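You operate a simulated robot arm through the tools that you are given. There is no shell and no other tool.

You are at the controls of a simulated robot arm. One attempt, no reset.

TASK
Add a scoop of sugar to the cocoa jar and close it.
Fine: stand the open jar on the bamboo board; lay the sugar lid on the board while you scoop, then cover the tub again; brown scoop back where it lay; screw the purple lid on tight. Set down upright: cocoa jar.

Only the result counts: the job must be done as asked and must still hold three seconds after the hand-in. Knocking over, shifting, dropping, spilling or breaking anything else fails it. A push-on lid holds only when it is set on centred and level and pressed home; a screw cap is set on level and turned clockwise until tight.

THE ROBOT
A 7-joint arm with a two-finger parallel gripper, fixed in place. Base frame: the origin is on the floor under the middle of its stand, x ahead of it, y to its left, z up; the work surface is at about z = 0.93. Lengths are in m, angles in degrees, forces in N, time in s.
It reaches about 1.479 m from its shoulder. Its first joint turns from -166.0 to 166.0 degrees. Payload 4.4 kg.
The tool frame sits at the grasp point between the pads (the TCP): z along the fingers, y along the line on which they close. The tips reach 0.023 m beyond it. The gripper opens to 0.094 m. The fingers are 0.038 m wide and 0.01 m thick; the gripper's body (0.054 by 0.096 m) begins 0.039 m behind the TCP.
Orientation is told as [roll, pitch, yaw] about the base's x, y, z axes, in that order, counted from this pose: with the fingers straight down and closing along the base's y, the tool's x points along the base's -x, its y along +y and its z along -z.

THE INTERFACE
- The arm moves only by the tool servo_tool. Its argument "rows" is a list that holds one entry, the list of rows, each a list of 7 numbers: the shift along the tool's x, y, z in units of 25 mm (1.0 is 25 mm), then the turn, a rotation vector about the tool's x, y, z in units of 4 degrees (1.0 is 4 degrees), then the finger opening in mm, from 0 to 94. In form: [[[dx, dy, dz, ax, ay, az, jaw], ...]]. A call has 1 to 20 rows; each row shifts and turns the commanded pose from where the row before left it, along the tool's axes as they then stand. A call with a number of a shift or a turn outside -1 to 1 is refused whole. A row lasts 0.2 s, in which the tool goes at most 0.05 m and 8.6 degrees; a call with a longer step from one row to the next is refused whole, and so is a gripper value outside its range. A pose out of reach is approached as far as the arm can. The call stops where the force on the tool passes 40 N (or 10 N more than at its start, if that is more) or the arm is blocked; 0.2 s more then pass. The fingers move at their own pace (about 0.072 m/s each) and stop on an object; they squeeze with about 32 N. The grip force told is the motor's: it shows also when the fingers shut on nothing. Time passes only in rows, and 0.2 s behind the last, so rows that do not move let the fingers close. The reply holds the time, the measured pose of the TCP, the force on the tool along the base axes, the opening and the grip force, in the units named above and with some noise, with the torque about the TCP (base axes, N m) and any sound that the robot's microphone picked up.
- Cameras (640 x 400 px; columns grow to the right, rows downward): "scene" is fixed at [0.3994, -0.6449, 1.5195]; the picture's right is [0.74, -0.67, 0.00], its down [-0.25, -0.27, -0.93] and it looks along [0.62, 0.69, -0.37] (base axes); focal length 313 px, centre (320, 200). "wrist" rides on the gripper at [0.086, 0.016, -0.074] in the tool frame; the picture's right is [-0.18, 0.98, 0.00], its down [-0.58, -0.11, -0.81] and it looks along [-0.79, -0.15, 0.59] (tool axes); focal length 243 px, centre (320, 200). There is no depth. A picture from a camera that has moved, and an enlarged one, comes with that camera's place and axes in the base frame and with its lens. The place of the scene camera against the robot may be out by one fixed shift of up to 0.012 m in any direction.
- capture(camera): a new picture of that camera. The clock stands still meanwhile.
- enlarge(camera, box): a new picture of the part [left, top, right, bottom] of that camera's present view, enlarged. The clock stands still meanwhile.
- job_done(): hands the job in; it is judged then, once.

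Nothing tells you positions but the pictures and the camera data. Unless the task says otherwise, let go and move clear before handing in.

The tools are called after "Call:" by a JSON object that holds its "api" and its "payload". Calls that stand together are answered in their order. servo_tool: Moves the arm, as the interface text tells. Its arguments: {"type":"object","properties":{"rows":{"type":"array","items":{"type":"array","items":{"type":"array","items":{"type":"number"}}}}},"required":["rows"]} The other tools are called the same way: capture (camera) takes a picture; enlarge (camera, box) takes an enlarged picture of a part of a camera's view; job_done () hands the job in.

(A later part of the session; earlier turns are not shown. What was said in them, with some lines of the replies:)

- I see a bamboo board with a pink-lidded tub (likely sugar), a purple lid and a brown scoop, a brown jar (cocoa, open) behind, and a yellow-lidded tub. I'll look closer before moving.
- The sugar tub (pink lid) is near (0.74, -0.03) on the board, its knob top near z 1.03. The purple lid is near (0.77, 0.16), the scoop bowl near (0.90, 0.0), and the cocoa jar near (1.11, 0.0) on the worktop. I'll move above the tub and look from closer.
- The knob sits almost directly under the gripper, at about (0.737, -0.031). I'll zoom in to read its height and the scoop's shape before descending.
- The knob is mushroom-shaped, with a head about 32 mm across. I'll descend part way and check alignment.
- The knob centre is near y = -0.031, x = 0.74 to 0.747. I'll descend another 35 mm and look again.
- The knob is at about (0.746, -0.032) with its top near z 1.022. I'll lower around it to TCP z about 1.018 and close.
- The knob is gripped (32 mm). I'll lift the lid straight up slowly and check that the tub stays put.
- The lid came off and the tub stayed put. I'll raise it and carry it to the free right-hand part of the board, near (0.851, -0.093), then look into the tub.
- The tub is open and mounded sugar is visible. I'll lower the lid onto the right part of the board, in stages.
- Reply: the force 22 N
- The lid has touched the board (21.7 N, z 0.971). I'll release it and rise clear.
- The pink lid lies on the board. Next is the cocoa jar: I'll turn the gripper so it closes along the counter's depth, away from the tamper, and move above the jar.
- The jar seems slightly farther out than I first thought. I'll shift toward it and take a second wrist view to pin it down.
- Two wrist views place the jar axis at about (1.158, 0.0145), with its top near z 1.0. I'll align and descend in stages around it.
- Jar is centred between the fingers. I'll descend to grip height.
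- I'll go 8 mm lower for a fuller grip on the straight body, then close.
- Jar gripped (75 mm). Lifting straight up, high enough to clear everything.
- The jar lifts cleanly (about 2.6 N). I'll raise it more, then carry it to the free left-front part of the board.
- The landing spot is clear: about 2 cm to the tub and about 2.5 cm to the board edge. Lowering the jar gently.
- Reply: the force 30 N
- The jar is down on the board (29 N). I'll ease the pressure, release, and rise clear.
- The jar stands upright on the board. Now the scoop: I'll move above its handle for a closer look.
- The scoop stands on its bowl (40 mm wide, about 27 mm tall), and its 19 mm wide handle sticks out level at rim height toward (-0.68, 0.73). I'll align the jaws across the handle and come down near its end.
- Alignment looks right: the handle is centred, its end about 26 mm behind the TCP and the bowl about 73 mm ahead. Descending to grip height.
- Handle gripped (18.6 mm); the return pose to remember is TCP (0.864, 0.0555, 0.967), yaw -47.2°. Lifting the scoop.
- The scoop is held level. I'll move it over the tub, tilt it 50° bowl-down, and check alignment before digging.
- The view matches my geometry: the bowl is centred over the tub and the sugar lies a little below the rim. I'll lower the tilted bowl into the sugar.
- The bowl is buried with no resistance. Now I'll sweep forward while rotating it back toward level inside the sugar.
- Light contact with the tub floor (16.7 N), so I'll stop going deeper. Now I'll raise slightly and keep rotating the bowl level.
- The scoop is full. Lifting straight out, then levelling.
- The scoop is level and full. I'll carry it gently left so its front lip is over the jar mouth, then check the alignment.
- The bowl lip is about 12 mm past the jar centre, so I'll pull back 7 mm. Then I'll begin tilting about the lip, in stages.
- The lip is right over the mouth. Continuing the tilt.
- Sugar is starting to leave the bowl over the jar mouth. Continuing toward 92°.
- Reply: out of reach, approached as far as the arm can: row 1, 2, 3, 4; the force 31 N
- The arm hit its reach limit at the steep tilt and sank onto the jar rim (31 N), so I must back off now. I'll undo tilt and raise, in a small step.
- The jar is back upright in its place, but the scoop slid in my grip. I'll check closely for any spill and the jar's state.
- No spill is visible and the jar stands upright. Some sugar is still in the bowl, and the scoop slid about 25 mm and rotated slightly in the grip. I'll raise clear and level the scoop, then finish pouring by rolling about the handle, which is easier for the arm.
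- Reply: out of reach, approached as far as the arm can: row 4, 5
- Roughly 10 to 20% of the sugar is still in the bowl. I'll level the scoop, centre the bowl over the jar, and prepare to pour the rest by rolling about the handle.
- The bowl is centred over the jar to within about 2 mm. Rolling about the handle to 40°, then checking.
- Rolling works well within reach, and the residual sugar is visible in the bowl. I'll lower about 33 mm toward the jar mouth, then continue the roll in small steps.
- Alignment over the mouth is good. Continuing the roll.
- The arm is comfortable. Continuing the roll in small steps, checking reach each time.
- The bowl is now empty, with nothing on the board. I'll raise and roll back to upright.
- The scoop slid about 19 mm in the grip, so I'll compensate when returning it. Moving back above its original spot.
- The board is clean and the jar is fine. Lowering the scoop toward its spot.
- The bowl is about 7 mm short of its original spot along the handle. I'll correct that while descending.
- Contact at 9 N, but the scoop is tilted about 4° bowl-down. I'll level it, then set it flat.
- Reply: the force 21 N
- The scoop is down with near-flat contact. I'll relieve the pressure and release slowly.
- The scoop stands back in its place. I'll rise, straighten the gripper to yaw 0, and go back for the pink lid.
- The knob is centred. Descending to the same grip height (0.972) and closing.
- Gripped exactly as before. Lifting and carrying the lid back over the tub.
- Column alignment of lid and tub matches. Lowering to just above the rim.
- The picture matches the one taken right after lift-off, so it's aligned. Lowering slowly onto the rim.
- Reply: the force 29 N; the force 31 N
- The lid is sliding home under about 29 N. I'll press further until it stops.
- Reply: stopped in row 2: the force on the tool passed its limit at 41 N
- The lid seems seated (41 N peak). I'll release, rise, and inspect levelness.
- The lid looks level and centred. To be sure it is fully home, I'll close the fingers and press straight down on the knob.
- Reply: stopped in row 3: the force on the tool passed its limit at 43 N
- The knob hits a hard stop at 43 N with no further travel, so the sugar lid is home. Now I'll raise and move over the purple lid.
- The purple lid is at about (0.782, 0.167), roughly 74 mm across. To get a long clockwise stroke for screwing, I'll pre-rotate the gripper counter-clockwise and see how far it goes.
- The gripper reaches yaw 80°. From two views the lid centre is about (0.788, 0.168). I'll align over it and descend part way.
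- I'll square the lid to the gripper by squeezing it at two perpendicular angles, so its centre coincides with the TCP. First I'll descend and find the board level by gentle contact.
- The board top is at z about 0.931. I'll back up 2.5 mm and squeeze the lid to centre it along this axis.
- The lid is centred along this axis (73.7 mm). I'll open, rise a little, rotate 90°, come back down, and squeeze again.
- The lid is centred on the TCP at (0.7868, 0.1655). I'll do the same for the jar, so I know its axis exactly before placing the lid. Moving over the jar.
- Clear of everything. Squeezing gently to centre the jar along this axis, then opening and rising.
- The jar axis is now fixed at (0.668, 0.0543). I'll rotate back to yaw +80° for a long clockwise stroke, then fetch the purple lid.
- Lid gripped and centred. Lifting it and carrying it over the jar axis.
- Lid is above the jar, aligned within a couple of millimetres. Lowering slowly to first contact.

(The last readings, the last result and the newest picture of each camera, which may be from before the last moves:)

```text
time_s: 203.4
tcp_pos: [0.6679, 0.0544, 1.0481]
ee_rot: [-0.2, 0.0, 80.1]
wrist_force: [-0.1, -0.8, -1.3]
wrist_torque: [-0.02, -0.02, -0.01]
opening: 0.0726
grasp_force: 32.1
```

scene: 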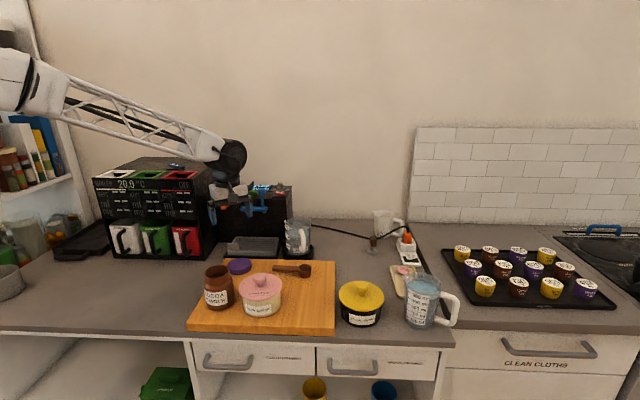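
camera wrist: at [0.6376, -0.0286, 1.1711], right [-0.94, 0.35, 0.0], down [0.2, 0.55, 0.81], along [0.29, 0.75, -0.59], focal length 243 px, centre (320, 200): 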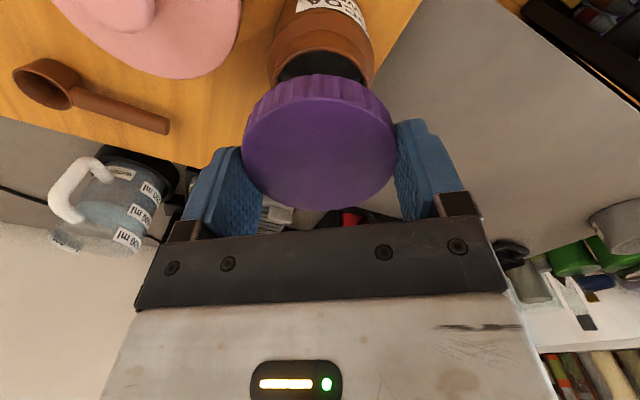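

Call:
{"api": "servo_tool", "payload": {"rows": [[[0, 0, 0.06, 0, 0, 0, 60], [0, 0, 0.06, 0, 0, 0, 60], [0, 0, 0, 0, 0, 0, 60]]]}}

Call:
{"api": "servo_tool", "payload": {"rows": [[[0, 0, 0.06, 0, 0, 0, 60], [0, 0, 0.06, 0, 0, 0, 60], [0, 0, 0, 0, 0, 0, 60]]]}}

Call:
{"api": "enlarge", "payload": {"camera": "scene", "box": [190, 230, 270, 300]}}

```text
time_s: 204.2
tcp_pos: [0.6679, 0.055, 1.0449]
ee_rot: [-0.2, 0.1, 80.0]
wrist_force: [-0.2, 0.1, 0.8]
wrist_torque: [0.02, 0.01, -0.01]
opening: 0.0724
grasp_force: 31.4
```

```text
time_s: 205.0
tcp_pos: [0.6693, 0.054, 1.0435]
ee_rot: [-0.3, -0.1, 80.0]
wrist_force: [-8.8, 2.4, 27.6]
wrist_torque: [-0.01, 0.41, -0.27]
opening: 0.0724
grasp_force: 32.0
```

```text
5.71 times, centred on (230, 265) of scene
camera zoom: at [0.3994, -0.6449, 1.5195], right [0.74, -0.67, 0.0], down [-0.25, -0.27, -0.93], along [0.62, 0.69, -0.37], focal length 1790 px, centre (834, -171)
```

zoom: 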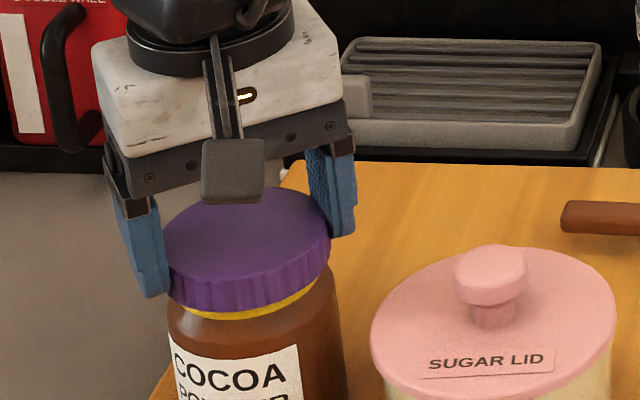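

The lid touches the thread (27.6 N) and a yellow band shows below it, likely the "not tight" indicator. I'll ease the pressure a little and start turning clockwise (yaw decreasing), watching force and torque.

Call:
{"api": "servo_tool", "payload": {"rows": [[[0, 0, -0.02, 0, 0, 0, 60], [0, 0, 0, 0, 0, 0.5, 60], [0, 0, 0, 0, 0, 1, 60], [0, 0, 0, 0, 0, 1, 60], [0, 0, 0, 0, 0, 1, 60], [0, 0, 0, 0, 0, 1, 60], [0, 0, 0, 0, 0, 0, 60]]]}}

Call:
{"api": "enlarge", "payload": {"camera": "scene", "box": [190, 230, 270, 300]}}

```text
time_s: 206.6
tcp_pos: [0.6677, 0.0525, 1.0418]
ee_rot: [-0.3, -0.1, 61.9]
wrist_force: [2.9, 2.3, 6.7]
wrist_torque: [-0.03, -0.03, 0.03]
opening: 0.072
grasp_force: 32.0
```

```text
5.71 times, centred on (230, 265) of scene
camera zoom: at [0.3994, -0.6449, 1.5195], right [0.74, -0.67, 0.0], down [-0.25, -0.27, -0.93], along [0.62, 0.69, -0.37], focal length 1790 px, centre (834, -171)
```

zoom: 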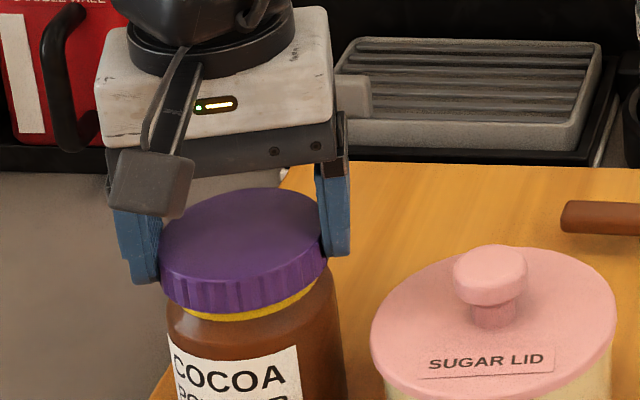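

The lid is turning and settling while the jar stays put. Continuing clockwise with slight downward pressure.

Call:
{"api": "servo_tool", "payload": {"rows": [[[0, 0, 0.01, 0, 0, 1, 60], [0, 0, 0.005, 0, 0, 1, 60], [0, 0, 0.005, 0, 0, 1, 60], [0, 0, 0.005, 0, 0, 1, 60], [0, 0, 0.005, 0, 0, 1, 60], [0, 0, 0.005, 0, 0, 1, 60], [0, 0, 0.005, 0, 0, 1, 60], [0, 0, 0.005, 0, 0, 1, 60], [0, 0, 0, 0, 0, 0, 60]]]}}

Call:
{"api": "enlarge", "payload": {"camera": "scene", "box": [190, 230, 270, 300]}}

```text
time_s: 208.6
tcp_pos: [0.6698, 0.0554, 1.0399]
ee_rot: [-0.2, -0.2, 30.1]
wrist_force: [4.7, -4.1, 13.8]
wrist_torque: [0.01, -0.1, 0.0]
opening: 0.0707
grasp_force: 32.0
```

```text
5.71 times, centred on (230, 265) of scene
camera zoom: at [0.3994, -0.6449, 1.5195], right [0.74, -0.67, 0.0], down [-0.25, -0.27, -0.93], along [0.62, 0.69, -0.37], focal length 1790 px, centre (834, -171)
```

zoom: 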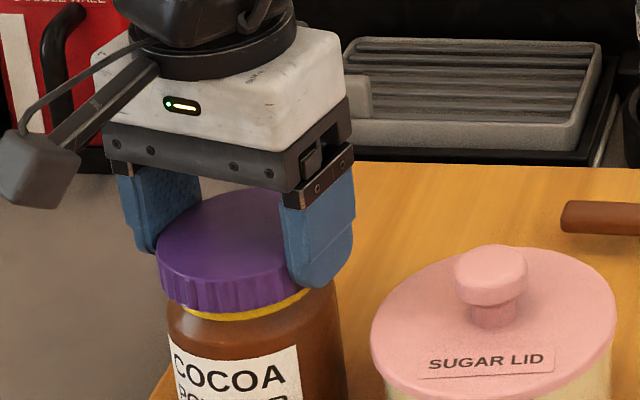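

Call:
{"api": "capture", "payload": {"camera": "wrist"}}

Call:
{"api": "enlarge", "payload": {"camera": "scene", "box": [200, 250, 250, 290]}}

```text
taken
camera wrist: at [0.586, 0.0242, 1.1133], right [-0.33, 0.94, 0.0], down [0.55, 0.2, 0.81], along [0.76, 0.27, -0.59], focal length 243 px, centre (320, 200)
```

wrist: 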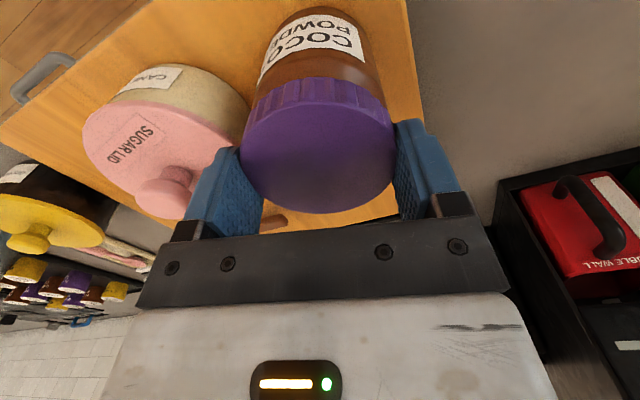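

```text
10.00 times, centred on (225, 270) of scene
camera zoom: at [0.3994, -0.6449, 1.5195], right [0.74, -0.67, 0.0], down [-0.25, -0.27, -0.93], along [0.62, 0.69, -0.37], focal length 3133 px, centre (1270, -500)
```

zoom: 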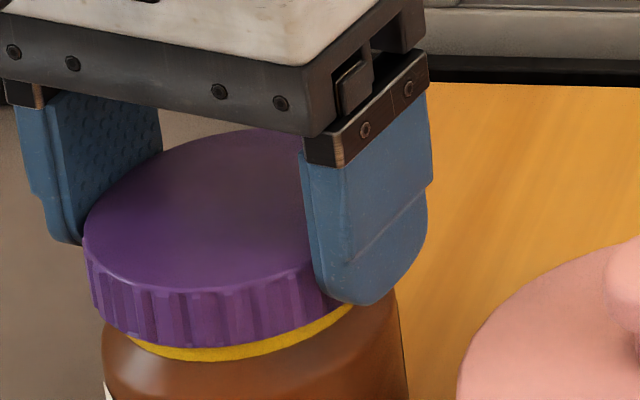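

The lid is still centred in the jaws and turns freely. Continuing clockwise and watching height and torque.

Call:
{"api": "servo_tool", "payload": {"rows": [[[0, 0, 0, 0, 0, 1, 60], [0, 0, 0, 0, 0, 1, 60], [0, 0, 0, 0, 0, 1, 60], [0, 0, 0, 0, 0, 1, 60], [0, 0, 0, 0, 0, 1, 60], [0, 0, 0, 0, 0, 1, 60], [0, 0, 0, 0, 0, 1, 60], [0, 0, 0, 0, 0, 1, 60], [0, 0, 0, 0, 0, 0, 60]]]}}

Call:
{"api": "enlarge", "payload": {"camera": "scene", "box": [190, 230, 270, 300]}}

```text
time_s: 210.6
tcp_pos: [0.6674, 0.0542, 1.041]
ee_rot: [0.1, -0.2, -2.0]
wrist_force: [-0.4, -1.0, 4.3]
wrist_torque: [0.03, 0.01, -0.05]
opening: 0.0705
grasp_force: 31.7
```

```text
5.71 times, centred on (230, 265) of scene
camera zoom: at [0.3994, -0.6449, 1.5195], right [0.74, -0.67, 0.0], down [-0.25, -0.27, -0.93], along [0.62, 0.69, -0.37], focal length 1790 px, centre (834, -171)
```

zoom: 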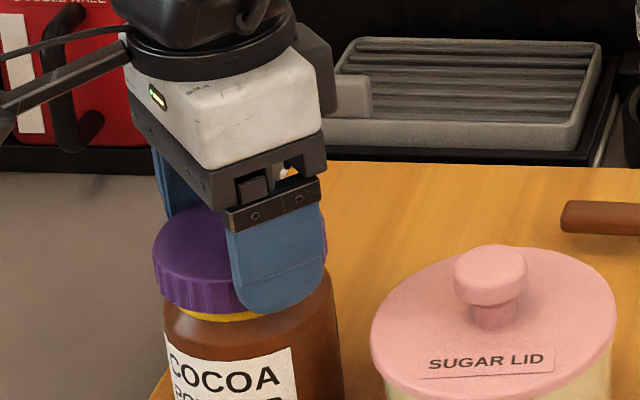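

Call:
{"api": "servo_tool", "payload": {"rows": [[[0, 0, 0.01, 0, 0, 1, 60], [0, 0, 0.005, 0, 0, 1, 60], [0, 0, 0.005, 0, 0, 1, 60], [0, 0, 0.005, 0, 0, 1, 60], [0, 0, 0.005, 0, 0, 1, 60], [0, 0, 0.005, 0, 0, 1, 60], [0, 0, 0.005, 0, 0, 1, 60], [0, 0, 0.005, 0, 0, 1, 60], [0, 0, 0.005, 0, 0, 1, 60], [0, 0, 0.005, 0, 0, 1, 60], [0, 0, 0, 0, 0, 0, 60]]]}}

Call:
{"api": "enlarge", "payload": {"camera": "scene", "box": [190, 230, 270, 300]}}

```text
time_s: 213.0
tcp_pos: [0.6678, 0.0545, 1.0404]
ee_rot: [0.2, -0.2, -42.0]
wrist_force: [-8.3, -9.4, 32.2]
wrist_torque: [-0.49, 0.3, 0.02]
opening: 0.0702
grasp_force: 32.1
```

```text
5.71 times, centred on (230, 265) of scene
camera zoom: at [0.3994, -0.6449, 1.5195], right [0.74, -0.67, 0.0], down [-0.25, -0.27, -0.93], along [0.62, 0.69, -0.37], focal length 1790 px, centre (834, -171)
```

zoom: 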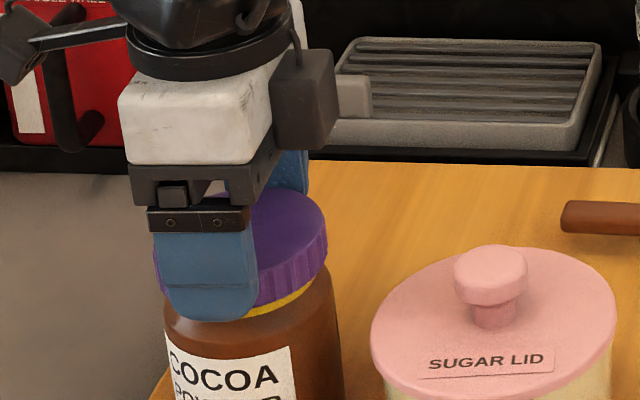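

Good progress, but the down-force has built up to 32 N. I'll ease off a bit and keep turning.

Call:
{"api": "servo_tool", "payload": {"rows": [[[0, 0, -0.03, 0, 0, 0, 60], [0, 0, 0, 0, 0, 1, 60], [0, 0, 0, 0, 0, 1, 60], [0, 0, 0, 0, 0, 1, 60], [0, 0, 0, 0, 0, 1, 60], [0, 0, 0, 0, 0, 1, 60], [0, 0, 0, 0, 0, 1, 60], [0, 0, 0, 0, 0, 1, 60], [0, 0, 0, 0, 0, 1, 60], [0, 0, 0, 0, 0, 1, 60], [0, 0, 0, 0, 0, 0, 60]]]}}

Call:
{"api": "enlarge", "payload": {"camera": "scene", "box": [190, 230, 270, 300]}}

Call:
{"api": "capture", "payload": {"camera": "wrist"}}

```text
time_s: 215.4
tcp_pos: [0.6672, 0.0543, 1.04]
ee_rot: [0.1, -0.2, -78.0]
wrist_force: [-1.8, -2.3, 13.2]
wrist_torque: [-0.39, 0.48, -0.01]
opening: 0.07
grasp_force: 31.5
```

```text
5.71 times, centred on (230, 265) of scene
camera zoom: at [0.3994, -0.6449, 1.5195], right [0.74, -0.67, 0.0], down [-0.25, -0.27, -0.93], along [0.62, 0.69, -0.37], focal length 1790 px, centre (834, -171)
```

zoom: 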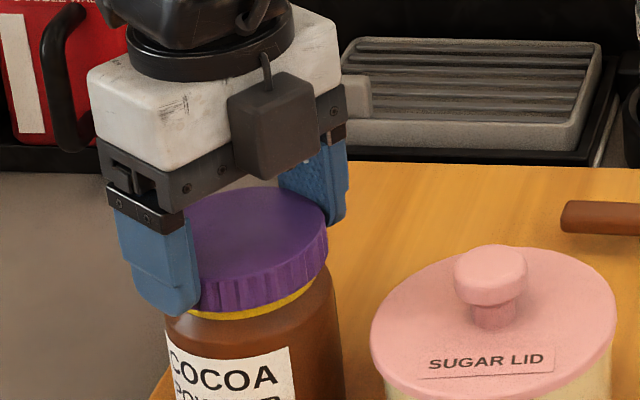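

```text
taken
camera wrist: at [0.6659, 0.1413, 1.1131], right [1.0, 0.02, 0.0], down [0.01, -0.59, 0.81], along [0.02, -0.81, -0.59], focal length 243 px, centre (320, 200)
```

wrist: 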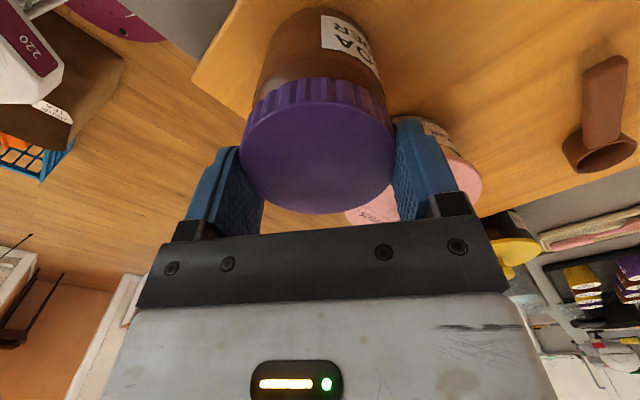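

The lid is centred and turning freely; about 160° so far, with a fine thread pitch. I'll keep turning clockwise further.

Call:
{"api": "servo_tool", "payload": {"rows": [[[0, 0, 0.002, 0, 0, 1, 60], [0, 0, 0.002, 0, 0, 1, 60], [0, 0, 0.002, 0, 0, 1, 60], [0, 0, 0.002, 0, 0, 1, 60], [0, 0, 0.002, 0, 0, 1, 60], [0, 0, 0.002, 0, 0, 1, 60], [0, 0, 0.002, 0, 0, 1, 60], [0, 0, 0.002, 0, 0, 1, 60], [0, 0, 0.002, 0, 0, 1, 60], [0, 0, 0.002, 0, 0, 1, 60], [0, 0, 0, 0, 0, 0, 60]]]}}

Call:
{"api": "enlarge", "payload": {"camera": "scene", "box": [190, 230, 270, 300]}}

```text
time_s: 217.8
tcp_pos: [0.6674, 0.0534, 1.0394]
ee_rot: [0.3, 0.2, -117.9]
wrist_force: [7.5, 10.0, 35.0]
wrist_torque: [0.42, 0.1, -0.03]
opening: 0.0699
grasp_force: 31.6
```

```text
5.71 times, centred on (230, 265) of scene
camera zoom: at [0.3994, -0.6449, 1.5195], right [0.74, -0.67, 0.0], down [-0.25, -0.27, -0.93], along [0.62, 0.69, -0.37], focal length 1790 px, centre (834, -171)
```

zoom: 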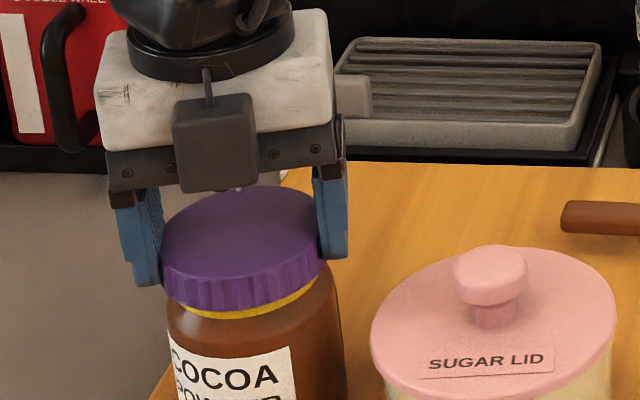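

Call:
{"api": "enlarge", "payload": {"camera": "scene", "box": [205, 255, 245, 290]}}

Call:
{"api": "capture", "payload": {"camera": "wrist"}}

```text
11.43 times, centred on (225, 272) of scene
camera zoom: at [0.3994, -0.6449, 1.5195], right [0.74, -0.67, 0.0], down [-0.25, -0.27, -0.93], along [0.62, 0.69, -0.37], focal length 3581 px, centre (1406, -629)
```

zoom: 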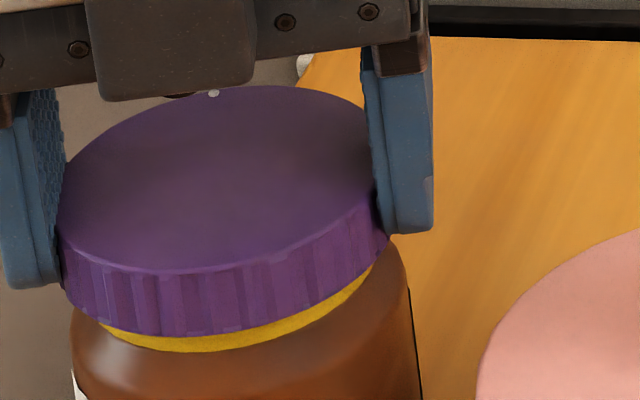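

```text
taken
camera wrist: at [0.7231, 0.1221, 1.1134], right [0.78, -0.62, 0.0], down [-0.37, -0.46, 0.8], along [-0.5, -0.63, -0.59], focal length 243 px, centre (320, 200)
```

wrist: 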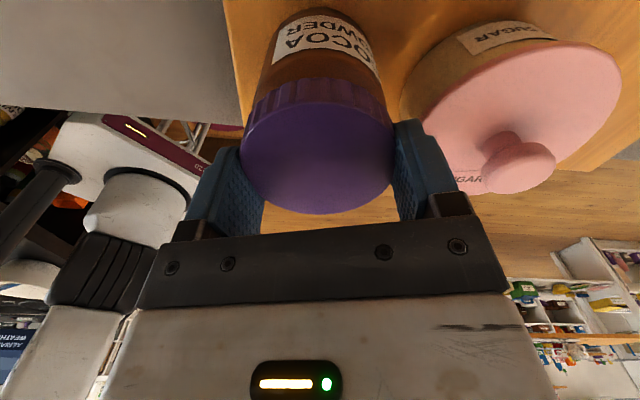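

Call:
{"api": "enlarge", "payload": {"camera": "wrist", "box": [220, 0, 420, 220]}}

```text
1.82 times, centred on (320, 110) of wrist
camera zoom: at [0.7231, 0.1221, 1.1134], right [0.78, -0.62, 0.0], down [-0.37, -0.46, 0.8], along [-0.5, -0.63, -0.59], focal length 441 px, centre (320, 364)
```

zoom: 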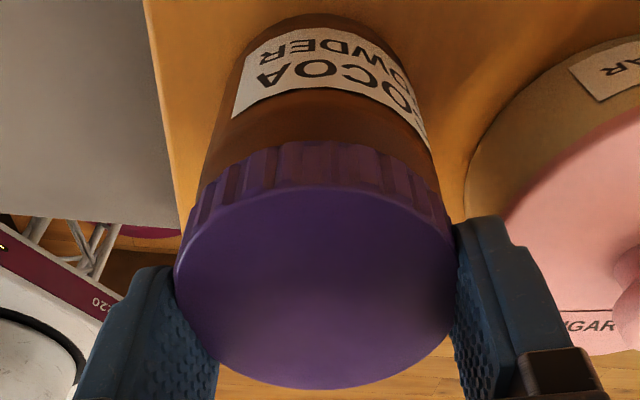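

The lid sits at its final height on the rim and simply needs more turning; no tightening torque yet. I'll ease the press force and continue clockwise.

Call:
{"api": "servo_tool", "payload": {"rows": [[[0, 0, -0.05, 0, 0, 0, 60], [0, 0, 0, 0, 0, 1, 60], [0, 0, 0, 0, 0, 1, 60], [0, 0, 0, 0, 0, 1, 60], [0, 0, 0, 0, 0, 1, 60], [0, 0, 0, 0, 0, 1, 60], [0, 0, 0, 0, 0, 1, 60], [0, 0, 0, 0, 0, 0, 60]]]}}

Call:
{"api": "enlarge", "payload": {"camera": "scene", "box": [190, 230, 270, 300]}}

```text
time_s: 219.6
tcp_pos: [0.6696, 0.0552, 1.0408]
ee_rot: [0.1, 0.1, -142.0]
wrist_force: [-0.8, 0.5, -1.2]
wrist_torque: [0.05, 0.17, 0.01]
opening: 0.0701
grasp_force: 31.6
```

```text
5.71 times, centred on (230, 265) of scene
camera zoom: at [0.3994, -0.6449, 1.5195], right [0.74, -0.67, 0.0], down [-0.25, -0.27, -0.93], along [0.62, 0.69, -0.37], focal length 1790 px, centre (834, -171)
```

zoom: 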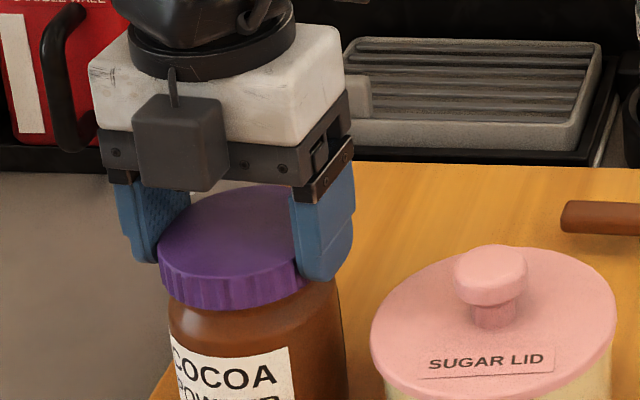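

The yellow band has disappeared. Let me look closely.

Call:
{"api": "enlarge", "payload": {"camera": "scene", "box": [205, 255, 245, 290]}}

Call:
{"api": "enlarge", "payload": {"camera": "wrist", "box": [220, 0, 420, 220]}}

```text
11.43 times, centred on (225, 272) of scene
camera zoom: at [0.3994, -0.6449, 1.5195], right [0.74, -0.67, 0.0], down [-0.25, -0.27, -0.93], along [0.62, 0.69, -0.37], focal length 3581 px, centre (1406, -629)
```

zoom: 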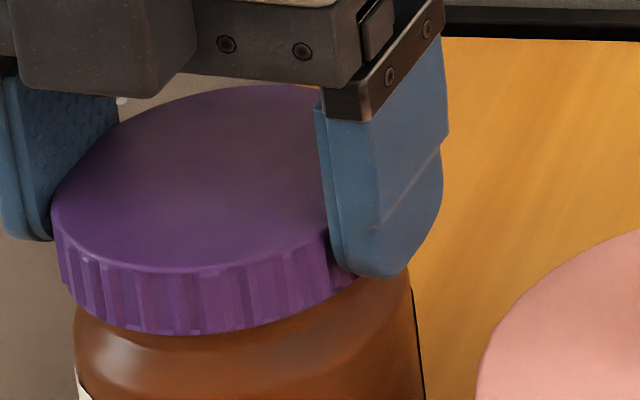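

```text
1.82 times, centred on (320, 110) of wrist
camera zoom: at [0.7469, 0.0941, 1.1134], right [0.46, -0.89, 0.0], down [-0.53, -0.27, 0.8], along [-0.71, -0.37, -0.59], focal length 441 px, centre (320, 364)
```

zoom: 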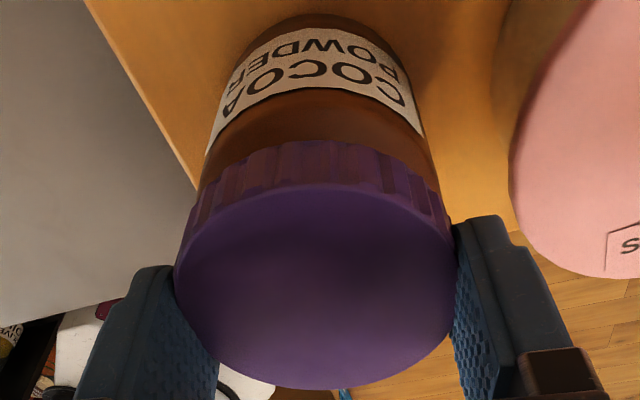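

I need to know whether that means tight or just unloaded. I'll press down lightly again and look.

Call:
{"api": "servo_tool", "payload": {"rows": [[[0, 0, 0.03, 0, 0, 0, 60], [0, 0, 0, 0, 0, 0, 60]]]}}

Call:
{"api": "enlarge", "payload": {"camera": "scene", "box": [205, 255, 245, 290]}}

```text
time_s: 220.2
tcp_pos: [0.6691, 0.0554, 1.04]
ee_rot: [0.2, 0.2, -142.0]
wrist_force: [-0.8, -1.8, 5.1]
wrist_torque: [-0.02, 0.37, 0.01]
opening: 0.0698
grasp_force: 32.0
```

```text
11.43 times, centred on (225, 272) of scene
camera zoom: at [0.3994, -0.6449, 1.5195], right [0.74, -0.67, 0.0], down [-0.25, -0.27, -0.93], along [0.62, 0.69, -0.37], focal length 3581 px, centre (1406, -629)
```

zoom: 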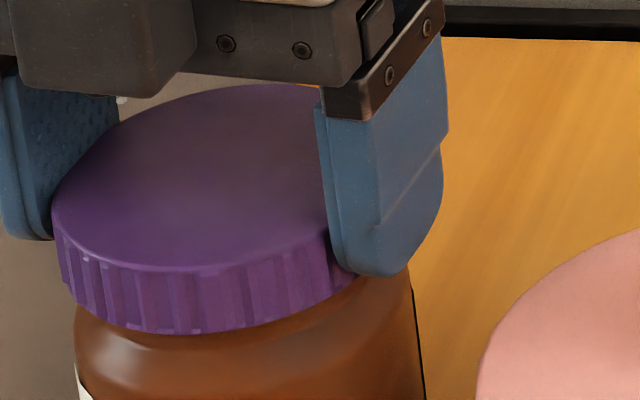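

Still no yellow under a light press. I'll turn further and watch the torque about the vertical.

Call:
{"api": "servo_tool", "payload": {"rows": [[[0, 0, 0.02, 0, 0, 1, 60], [0, 0, 0, 0, 0, 1, 60], [0, 0, 0, 0, 0, 0, 60]]]}}

Call:
{"api": "enlarge", "payload": {"camera": "scene", "box": [190, 230, 270, 300]}}

```text
time_s: 221.0
tcp_pos: [0.6697, 0.0559, 1.0409]
ee_rot: [0.1, 0.3, -149.9]
wrist_force: [-2.5, -1.2, 24.7]
wrist_torque: [0.03, 0.33, 0.14]
opening: 0.07
grasp_force: 31.8
```

```text
5.71 times, centred on (230, 265) of scene
camera zoom: at [0.3994, -0.6449, 1.5195], right [0.74, -0.67, 0.0], down [-0.25, -0.27, -0.93], along [0.62, 0.69, -0.37], focal length 1790 px, centre (834, -171)
```

zoom: 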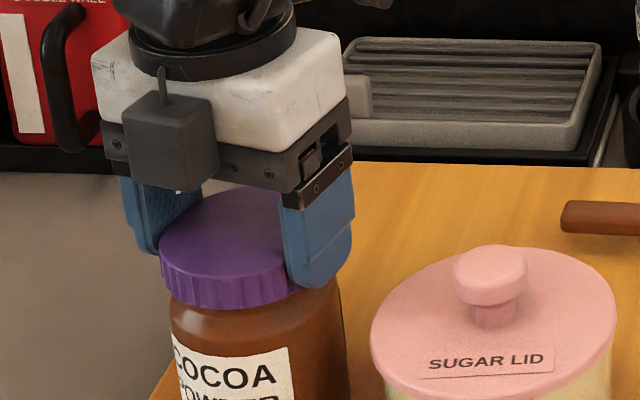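

Call:
{"api": "enlarge", "payload": {"camera": "scene", "box": [200, 270, 250, 310]}}

Call:
{"api": "servo_tool", "payload": {"rows": [[[0, 0, -0.015, 0, 0, 1, 60], [0, 0, 0, 0, 0, 1, 60], [0, 0, 0, 0, 0, 0, 60]]]}}

Call:
{"api": "enlarge", "payload": {"camera": "scene", "box": [200, 270, 250, 310]}}

```text
10.00 times, centred on (225, 290) of scene
camera zoom: at [0.3994, -0.6449, 1.5195], right [0.74, -0.67, 0.0], down [-0.25, -0.27, -0.93], along [0.62, 0.69, -0.37], focal length 3133 px, centre (1270, -700)
```

zoom: 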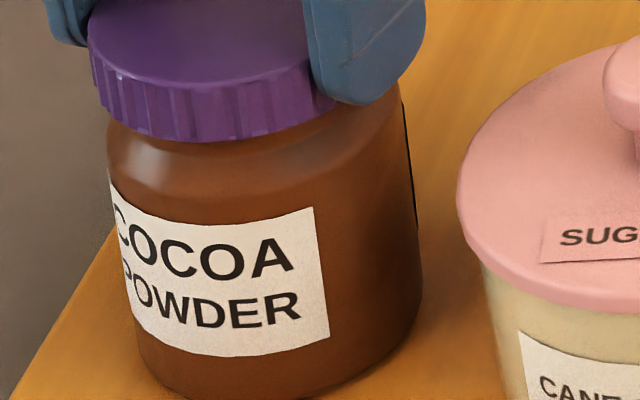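

```text
time_s: 221.8
tcp_pos: [0.6683, 0.0544, 1.0402]
ee_rot: [0.1, 0.1, -157.9]
wrist_force: [1.2, -0.2, 22.1]
wrist_torque: [0.07, -0.04, 0.18]
opening: 0.0701
grasp_force: 31.7
```

```text
10.00 times, centred on (225, 290) of scene
camera zoom: at [0.3994, -0.6449, 1.5195], right [0.74, -0.67, 0.0], down [-0.25, -0.27, -0.93], along [0.62, 0.69, -0.37], focal length 3133 px, centre (1270, -700)
```

zoom: 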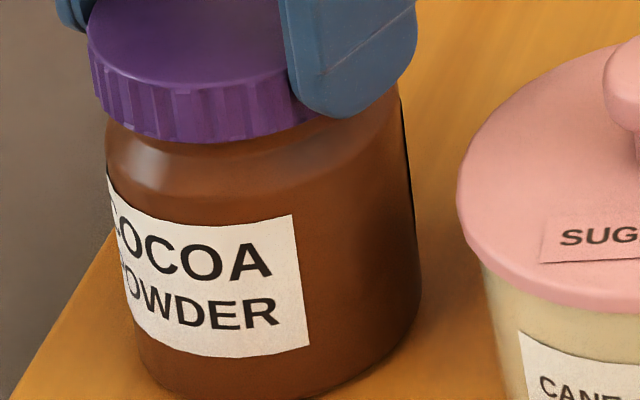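

The jar now turns together with the lid, so the cap is locked, and the yellow band is gone. I'll press a bit harder for more board friction and give a final tightening turn.

Call:
{"api": "servo_tool", "payload": {"rows": [[[0, 0, 0.025, 0, 0, 0, 60], [0, 0, 0, 0, 0, 1, 60], [0, 0, 0, 0, 0, 0, 60]]]}}

Call:
{"api": "enlarge", "payload": {"camera": "scene", "box": [200, 270, 250, 310]}}

```text
time_s: 222.6
tcp_pos: [0.6687, 0.0543, 1.0404]
ee_rot: [0.2, 0.2, -162.0]
wrist_force: [-0.6, 0.0, 35.5]
wrist_torque: [-0.27, -0.01, 0.22]
opening: 0.0697
grasp_force: 32.1
```

```text
10.00 times, centred on (225, 290) of scene
camera zoom: at [0.3994, -0.6449, 1.5195], right [0.74, -0.67, 0.0], down [-0.25, -0.27, -0.93], along [0.62, 0.69, -0.37], focal length 3133 px, centre (1270, -700)
```

zoom: 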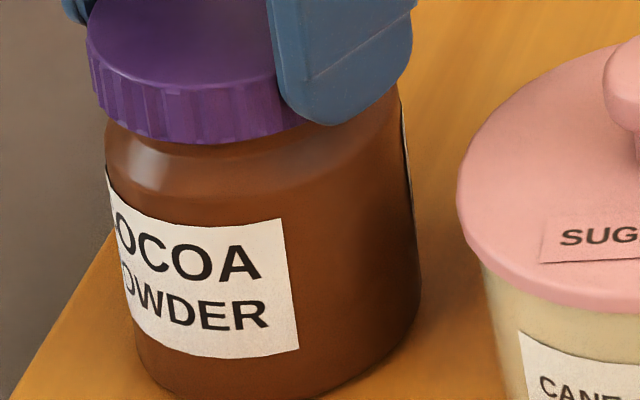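

The jar follows the lid rigidly. As a check, I'll lift a few millimetres; the jar should come along if the cap is screwed on.

Call:
{"api": "servo_tool", "payload": {"rows": [[[0, 0, -0.06, 0, 0, 0, 60], [0, 0, -0.08, 0, 0, 0, 60], [0, 0, -0.08, 0, 0, 0, 60], [0, 0, 0, 0, 0, 0, 60]]]}}

Call:
{"api": "enlarge", "payload": {"camera": "scene", "box": [200, 270, 250, 310]}}

```text
time_s: 223.6
tcp_pos: [0.6684, 0.0543, 1.0441]
ee_rot: [0.2, 0.1, -162.1]
wrist_force: [-0.7, -0.2, -2.9]
wrist_torque: [0.0, -0.03, 0.0]
opening: 0.0699
grasp_force: 32.3
```

```text
10.00 times, centred on (225, 290) of scene
camera zoom: at [0.3994, -0.6449, 1.5195], right [0.74, -0.67, 0.0], down [-0.25, -0.27, -0.93], along [0.62, 0.69, -0.37], focal length 3133 px, centre (1270, -700)
```

zoom: 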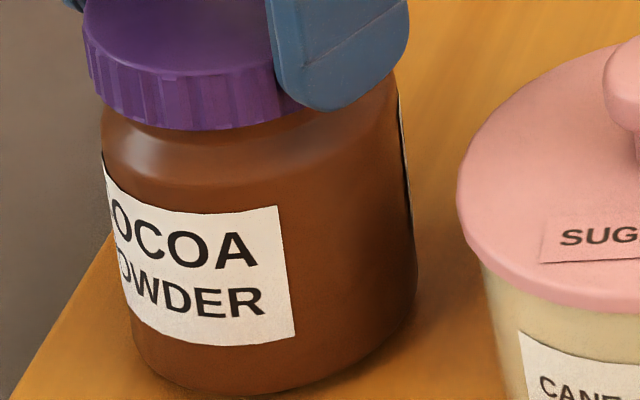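

The jar hangs from the cap, so it is screwed on. Setting it back down gently.

Call:
{"api": "servo_tool", "payload": {"rows": [[[0, 0, 0.06, 0, 0, 0, 60], [0, 0, 0.05, 0, 0, 0, 60], [0, 0, 0, 0, 0, 0, 60]]]}}

Call:
{"api": "servo_tool", "payload": {"rows": [[[0, 0, 0.03, 0, 0, 0, 60], [0, 0, 0, 0, 0, 0, 60]]]}}

```text
time_s: 224.4
tcp_pos: [0.6689, 0.0547, 1.0412]
ee_rot: [0.1, 0.2, -162.0]
wrist_force: [-0.1, 1.2, -3.4]
wrist_torque: [0.01, 0.01, 0.01]
opening: 0.0698
grasp_force: 31.6
```

```text
time_s: 225.0
tcp_pos: [0.6692, 0.0544, 1.0422]
ee_rot: [0.1, 0.1, -161.9]
wrist_force: [-0.2, -0.2, -2.5]
wrist_torque: [-0.01, 0.01, -0.05]
opening: 0.0699
grasp_force: 31.9
```

Call:
{"api": "servo_tool", "payload": {"rows": [[[0, 0, 0.03, 0, 0, 0, 60], [0, 0, 0, 0, 0, 0, 60]]]}}

Call:
{"api": "servo_tool", "payload": {"rows": [[[0, 0, 0.03, 0, 0, 0, 60], [0, 0, 0, 0, 0, 0, 60]]]}}

```text
time_s: 225.6
tcp_pos: [0.669, 0.0553, 1.0415]
ee_rot: [0.1, 0.2, -162.0]
wrist_force: [0.7, 0.0, -4.5]
wrist_torque: [-0.05, 0.02, -0.01]
opening: 0.0697
grasp_force: 31.9
```

```text
time_s: 226.2
tcp_pos: [0.6688, 0.0553, 1.0405]
ee_rot: [0.1, 0.2, -162.0]
wrist_force: [-1.6, -0.1, 5.5]
wrist_torque: [-0.38, 0.14, -0.03]
opening: 0.0696
grasp_force: 32.0
```

Call:
{"api": "servo_tool", "payload": {"rows": [[[0, 0, 0.03, 0, 0, 0, 60], [0, 0, 0, 0, 0, 0, 60]]]}}

Call:
{"api": "servo_tool", "payload": {"rows": [[[0, 0, 0, 0, 0, 0, 76], [0, 0, 0, 0, 0, 0, 86], [0, 0, 0, 0, 0, 0, 94], [0, 0, 0, 0, 0, 0, 94], [0, 0, -0.3, 0, 0, 0, 94], [0, 0, -0.6, 0, 0, 0, 94], [0, 0, -0.9, 0, 0, 0, 94], [0, 0, -0.9, 0, 0, 0, 94], [0, 0, -0.9, 0, 0, 0, 94], [0, 0, 0, 0, 0, 0, 94]]]}}

Call:
{"api": "enlarge", "payload": {"camera": "scene", "box": [190, 230, 270, 310]}}

Call:
{"api": "capture", "payload": {"camera": "wrist"}}

```text
time_s: 226.8
tcp_pos: [0.6691, 0.0552, 1.0415]
ee_rot: [0.1, 0.2, -162.0]
wrist_force: [2.5, 5.6, 19.7]
wrist_torque: [-0.1, -0.06, -0.01]
opening: 0.0699
grasp_force: 32.2
```

```text
time_s: 229.0
tcp_pos: [0.6676, 0.0561, 1.1276]
ee_rot: [0.1, 0.2, -162.0]
wrist_force: [0.3, -0.4, 0.6]
wrist_torque: [0.02, 0.0, 0.05]
opening: 0.0939
grasp_force: 0.0
```

```text
5.00 times, centred on (230, 270) of scene
camera zoom: at [0.3994, -0.6449, 1.5195], right [0.74, -0.67, 0.0], down [-0.25, -0.27, -0.93], along [0.62, 0.69, -0.37], focal length 1567 px, centre (770, -150)
```

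zoom: 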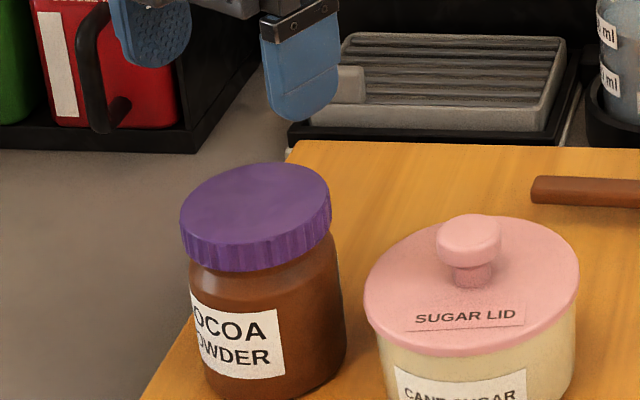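

```text
taken
camera wrist: at [0.7546, 0.0657, 1.2009], right [0.13, -0.99, 0.0], down [-0.59, -0.08, 0.8], along [-0.8, -0.1, -0.59], focal length 243 px, centre (320, 200)
```

wrist: 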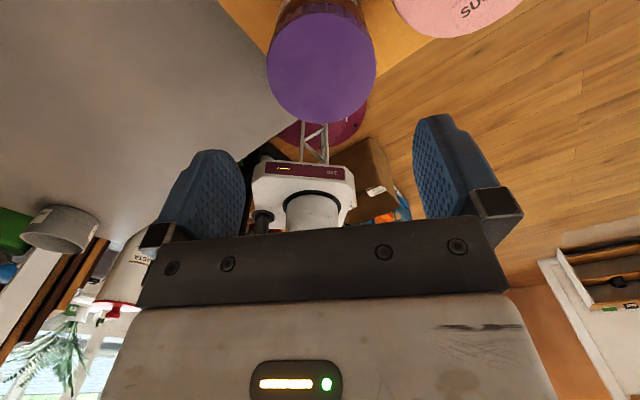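

The jar stands closed, lid level, no yellow band. I'll move the arm up and clear, then check the whole scene.

Call:
{"api": "servo_tool", "payload": {"rows": [[[0, 0, -0.9, 0, 0, -1, 94], [0, 0, -0.9, 0, 0, -1, 94], [0, 0, -0.9, 0, 0, -1, 94], [0, 0, -0.9, 0, 0, -1, 94], [0, 0, -0.9, 0, 0, -1, 94], [0, 0, -0.9, 0, 0, -1, 94], [0, 0, -0.9, 0, 0, -1, 94], [0, 0, -0.5, 0, 0, -1, 94], [0, 0, 0, 0, 0, -1, 94], [0, 0, 0, 0, 0, -1, 94], [0, 0, 0, 0, 0, -1, 94], [0, 0, 0, 0, 0, -1, 94], [0, 0, 0, 0, 0, -1, 94], [0, 0, 0, 0, 0, -1, 94], [0, 0, 0, 0, 0, -1, 94], [0, 0, 0, 0, 0, -1, 94], [0, 0, 0, 0, 0, -1, 94], [0, 0, 0, 0, 0, -1, 94], [0, 0, 0, 0, 0, 0, 94]]]}}

Call:
{"api": "capture", "payload": {"camera": "scene"}}

Call:
{"api": "enlarge", "payload": {"camera": "scene", "box": [180, 220, 340, 340]}}

Call:
{"api": "enlarge", "payload": {"camera": "scene", "box": [190, 245, 250, 310]}}

```text
time_s: 233.0
tcp_pos: [0.6676, 0.0539, 1.2988]
ee_rot: [0.2, 0.0, -89.9]
wrist_force: [0.0, -0.3, -0.1]
wrist_torque: [0.0, -0.02, 0.01]
opening: 0.0939
grasp_force: 0.1
```

```text
taken
```

scene: 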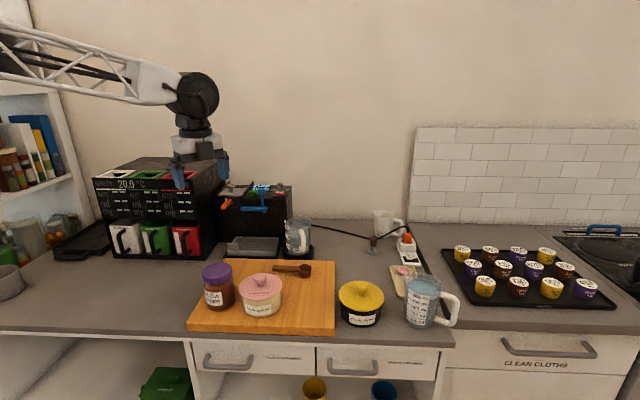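

```text
3.33 times, centred on (260, 280) of scene
camera zoom: at [0.3994, -0.6449, 1.5195], right [0.74, -0.67, 0.0], down [-0.25, -0.27, -0.93], along [0.62, 0.69, -0.37], focal length 1044 px, centre (520, -67)
```

zoom: 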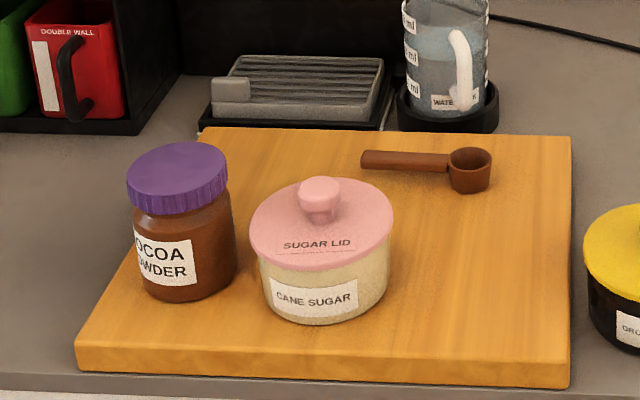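

```text
6.15 times, centred on (220, 278) of scene
camera zoom: at [0.3994, -0.6449, 1.5195], right [0.74, -0.67, 0.0], down [-0.25, -0.27, -0.93], along [0.62, 0.69, -0.37], focal length 1928 px, centre (935, -277)
```

zoom: 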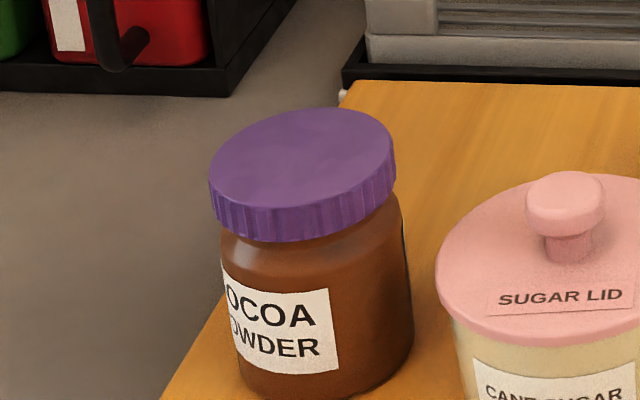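

Call:
{"api": "enlarge", "payload": {"camera": "scene", "box": [230, 250, 320, 325]}}

Call:
{"api": "enlarge", "payload": {"camera": "scene", "box": [245, 285, 290, 320]}}

```text
5.33 times, centred on (275, 288) of scene
camera zoom: at [0.3994, -0.6449, 1.5195], right [0.74, -0.67, 0.0], down [-0.25, -0.27, -0.93], along [0.62, 0.69, -0.37], focal length 1671 px, centre (560, -267)
```

zoom: 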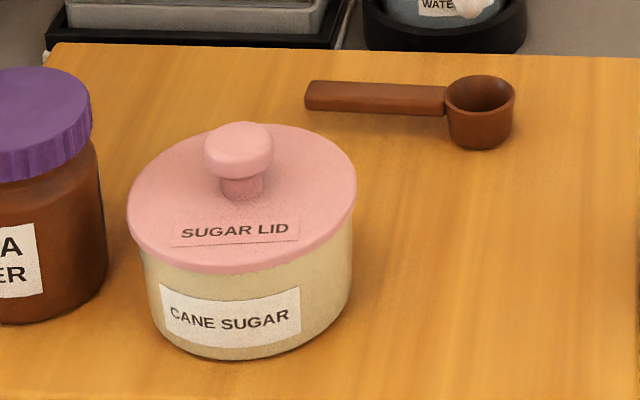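

```text
11.43 times, centred on (268, 302) of scene
camera zoom: at [0.3994, -0.6449, 1.5195], right [0.74, -0.67, 0.0], down [-0.25, -0.27, -0.93], along [0.62, 0.69, -0.37], focal length 3581 px, centre (920, -971)
```

zoom: 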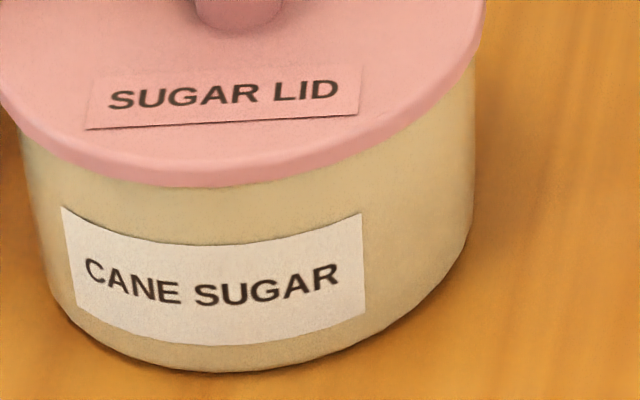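

Everything checks out. The cocoa jar stands upright on the board with the purple lid screwed on, and the sugar tub is covered and pressed home. The scoop is back in its place, nothing else was disturbed, and the arm is clear. Handing in.

Call:
{"api": "job_done", "payload": {}}

```text
The job is handed in.
```

I've handed the job in. The cocoa jar got its scoop of sugar and stands closed and upright on the bamboo board. I could not see the sugar inside the jar. The scoop went from full to empty over the jar mouth, and no spill was visible on the board.

- **Jar and purple lid:** The lid turned freely for about 220° and then locked. After that the jar turned with it, and lifting the lid a few millimetres lifted the jar too.
- **Sugar tub:** The pink lid lay on the board while I scooped, then went back on. I pressed it down to about 43 N until it stopped moving.
- **Brown scoop:** It is back on the board within about 3 mm of where it lay.
- **A problem on the way:** Partway through pouring, the arm hit its reach limit and the scoop pushed the jar rim with about 31 N. The jar tipped briefly and settled back upright. The scoop slid about 2 cm in my grip, so I finished the pour from a different angle.

The arm is clear. I shifted the open jar a few millimetres while lining up its lid; in the final pictures nothing else looked moved.
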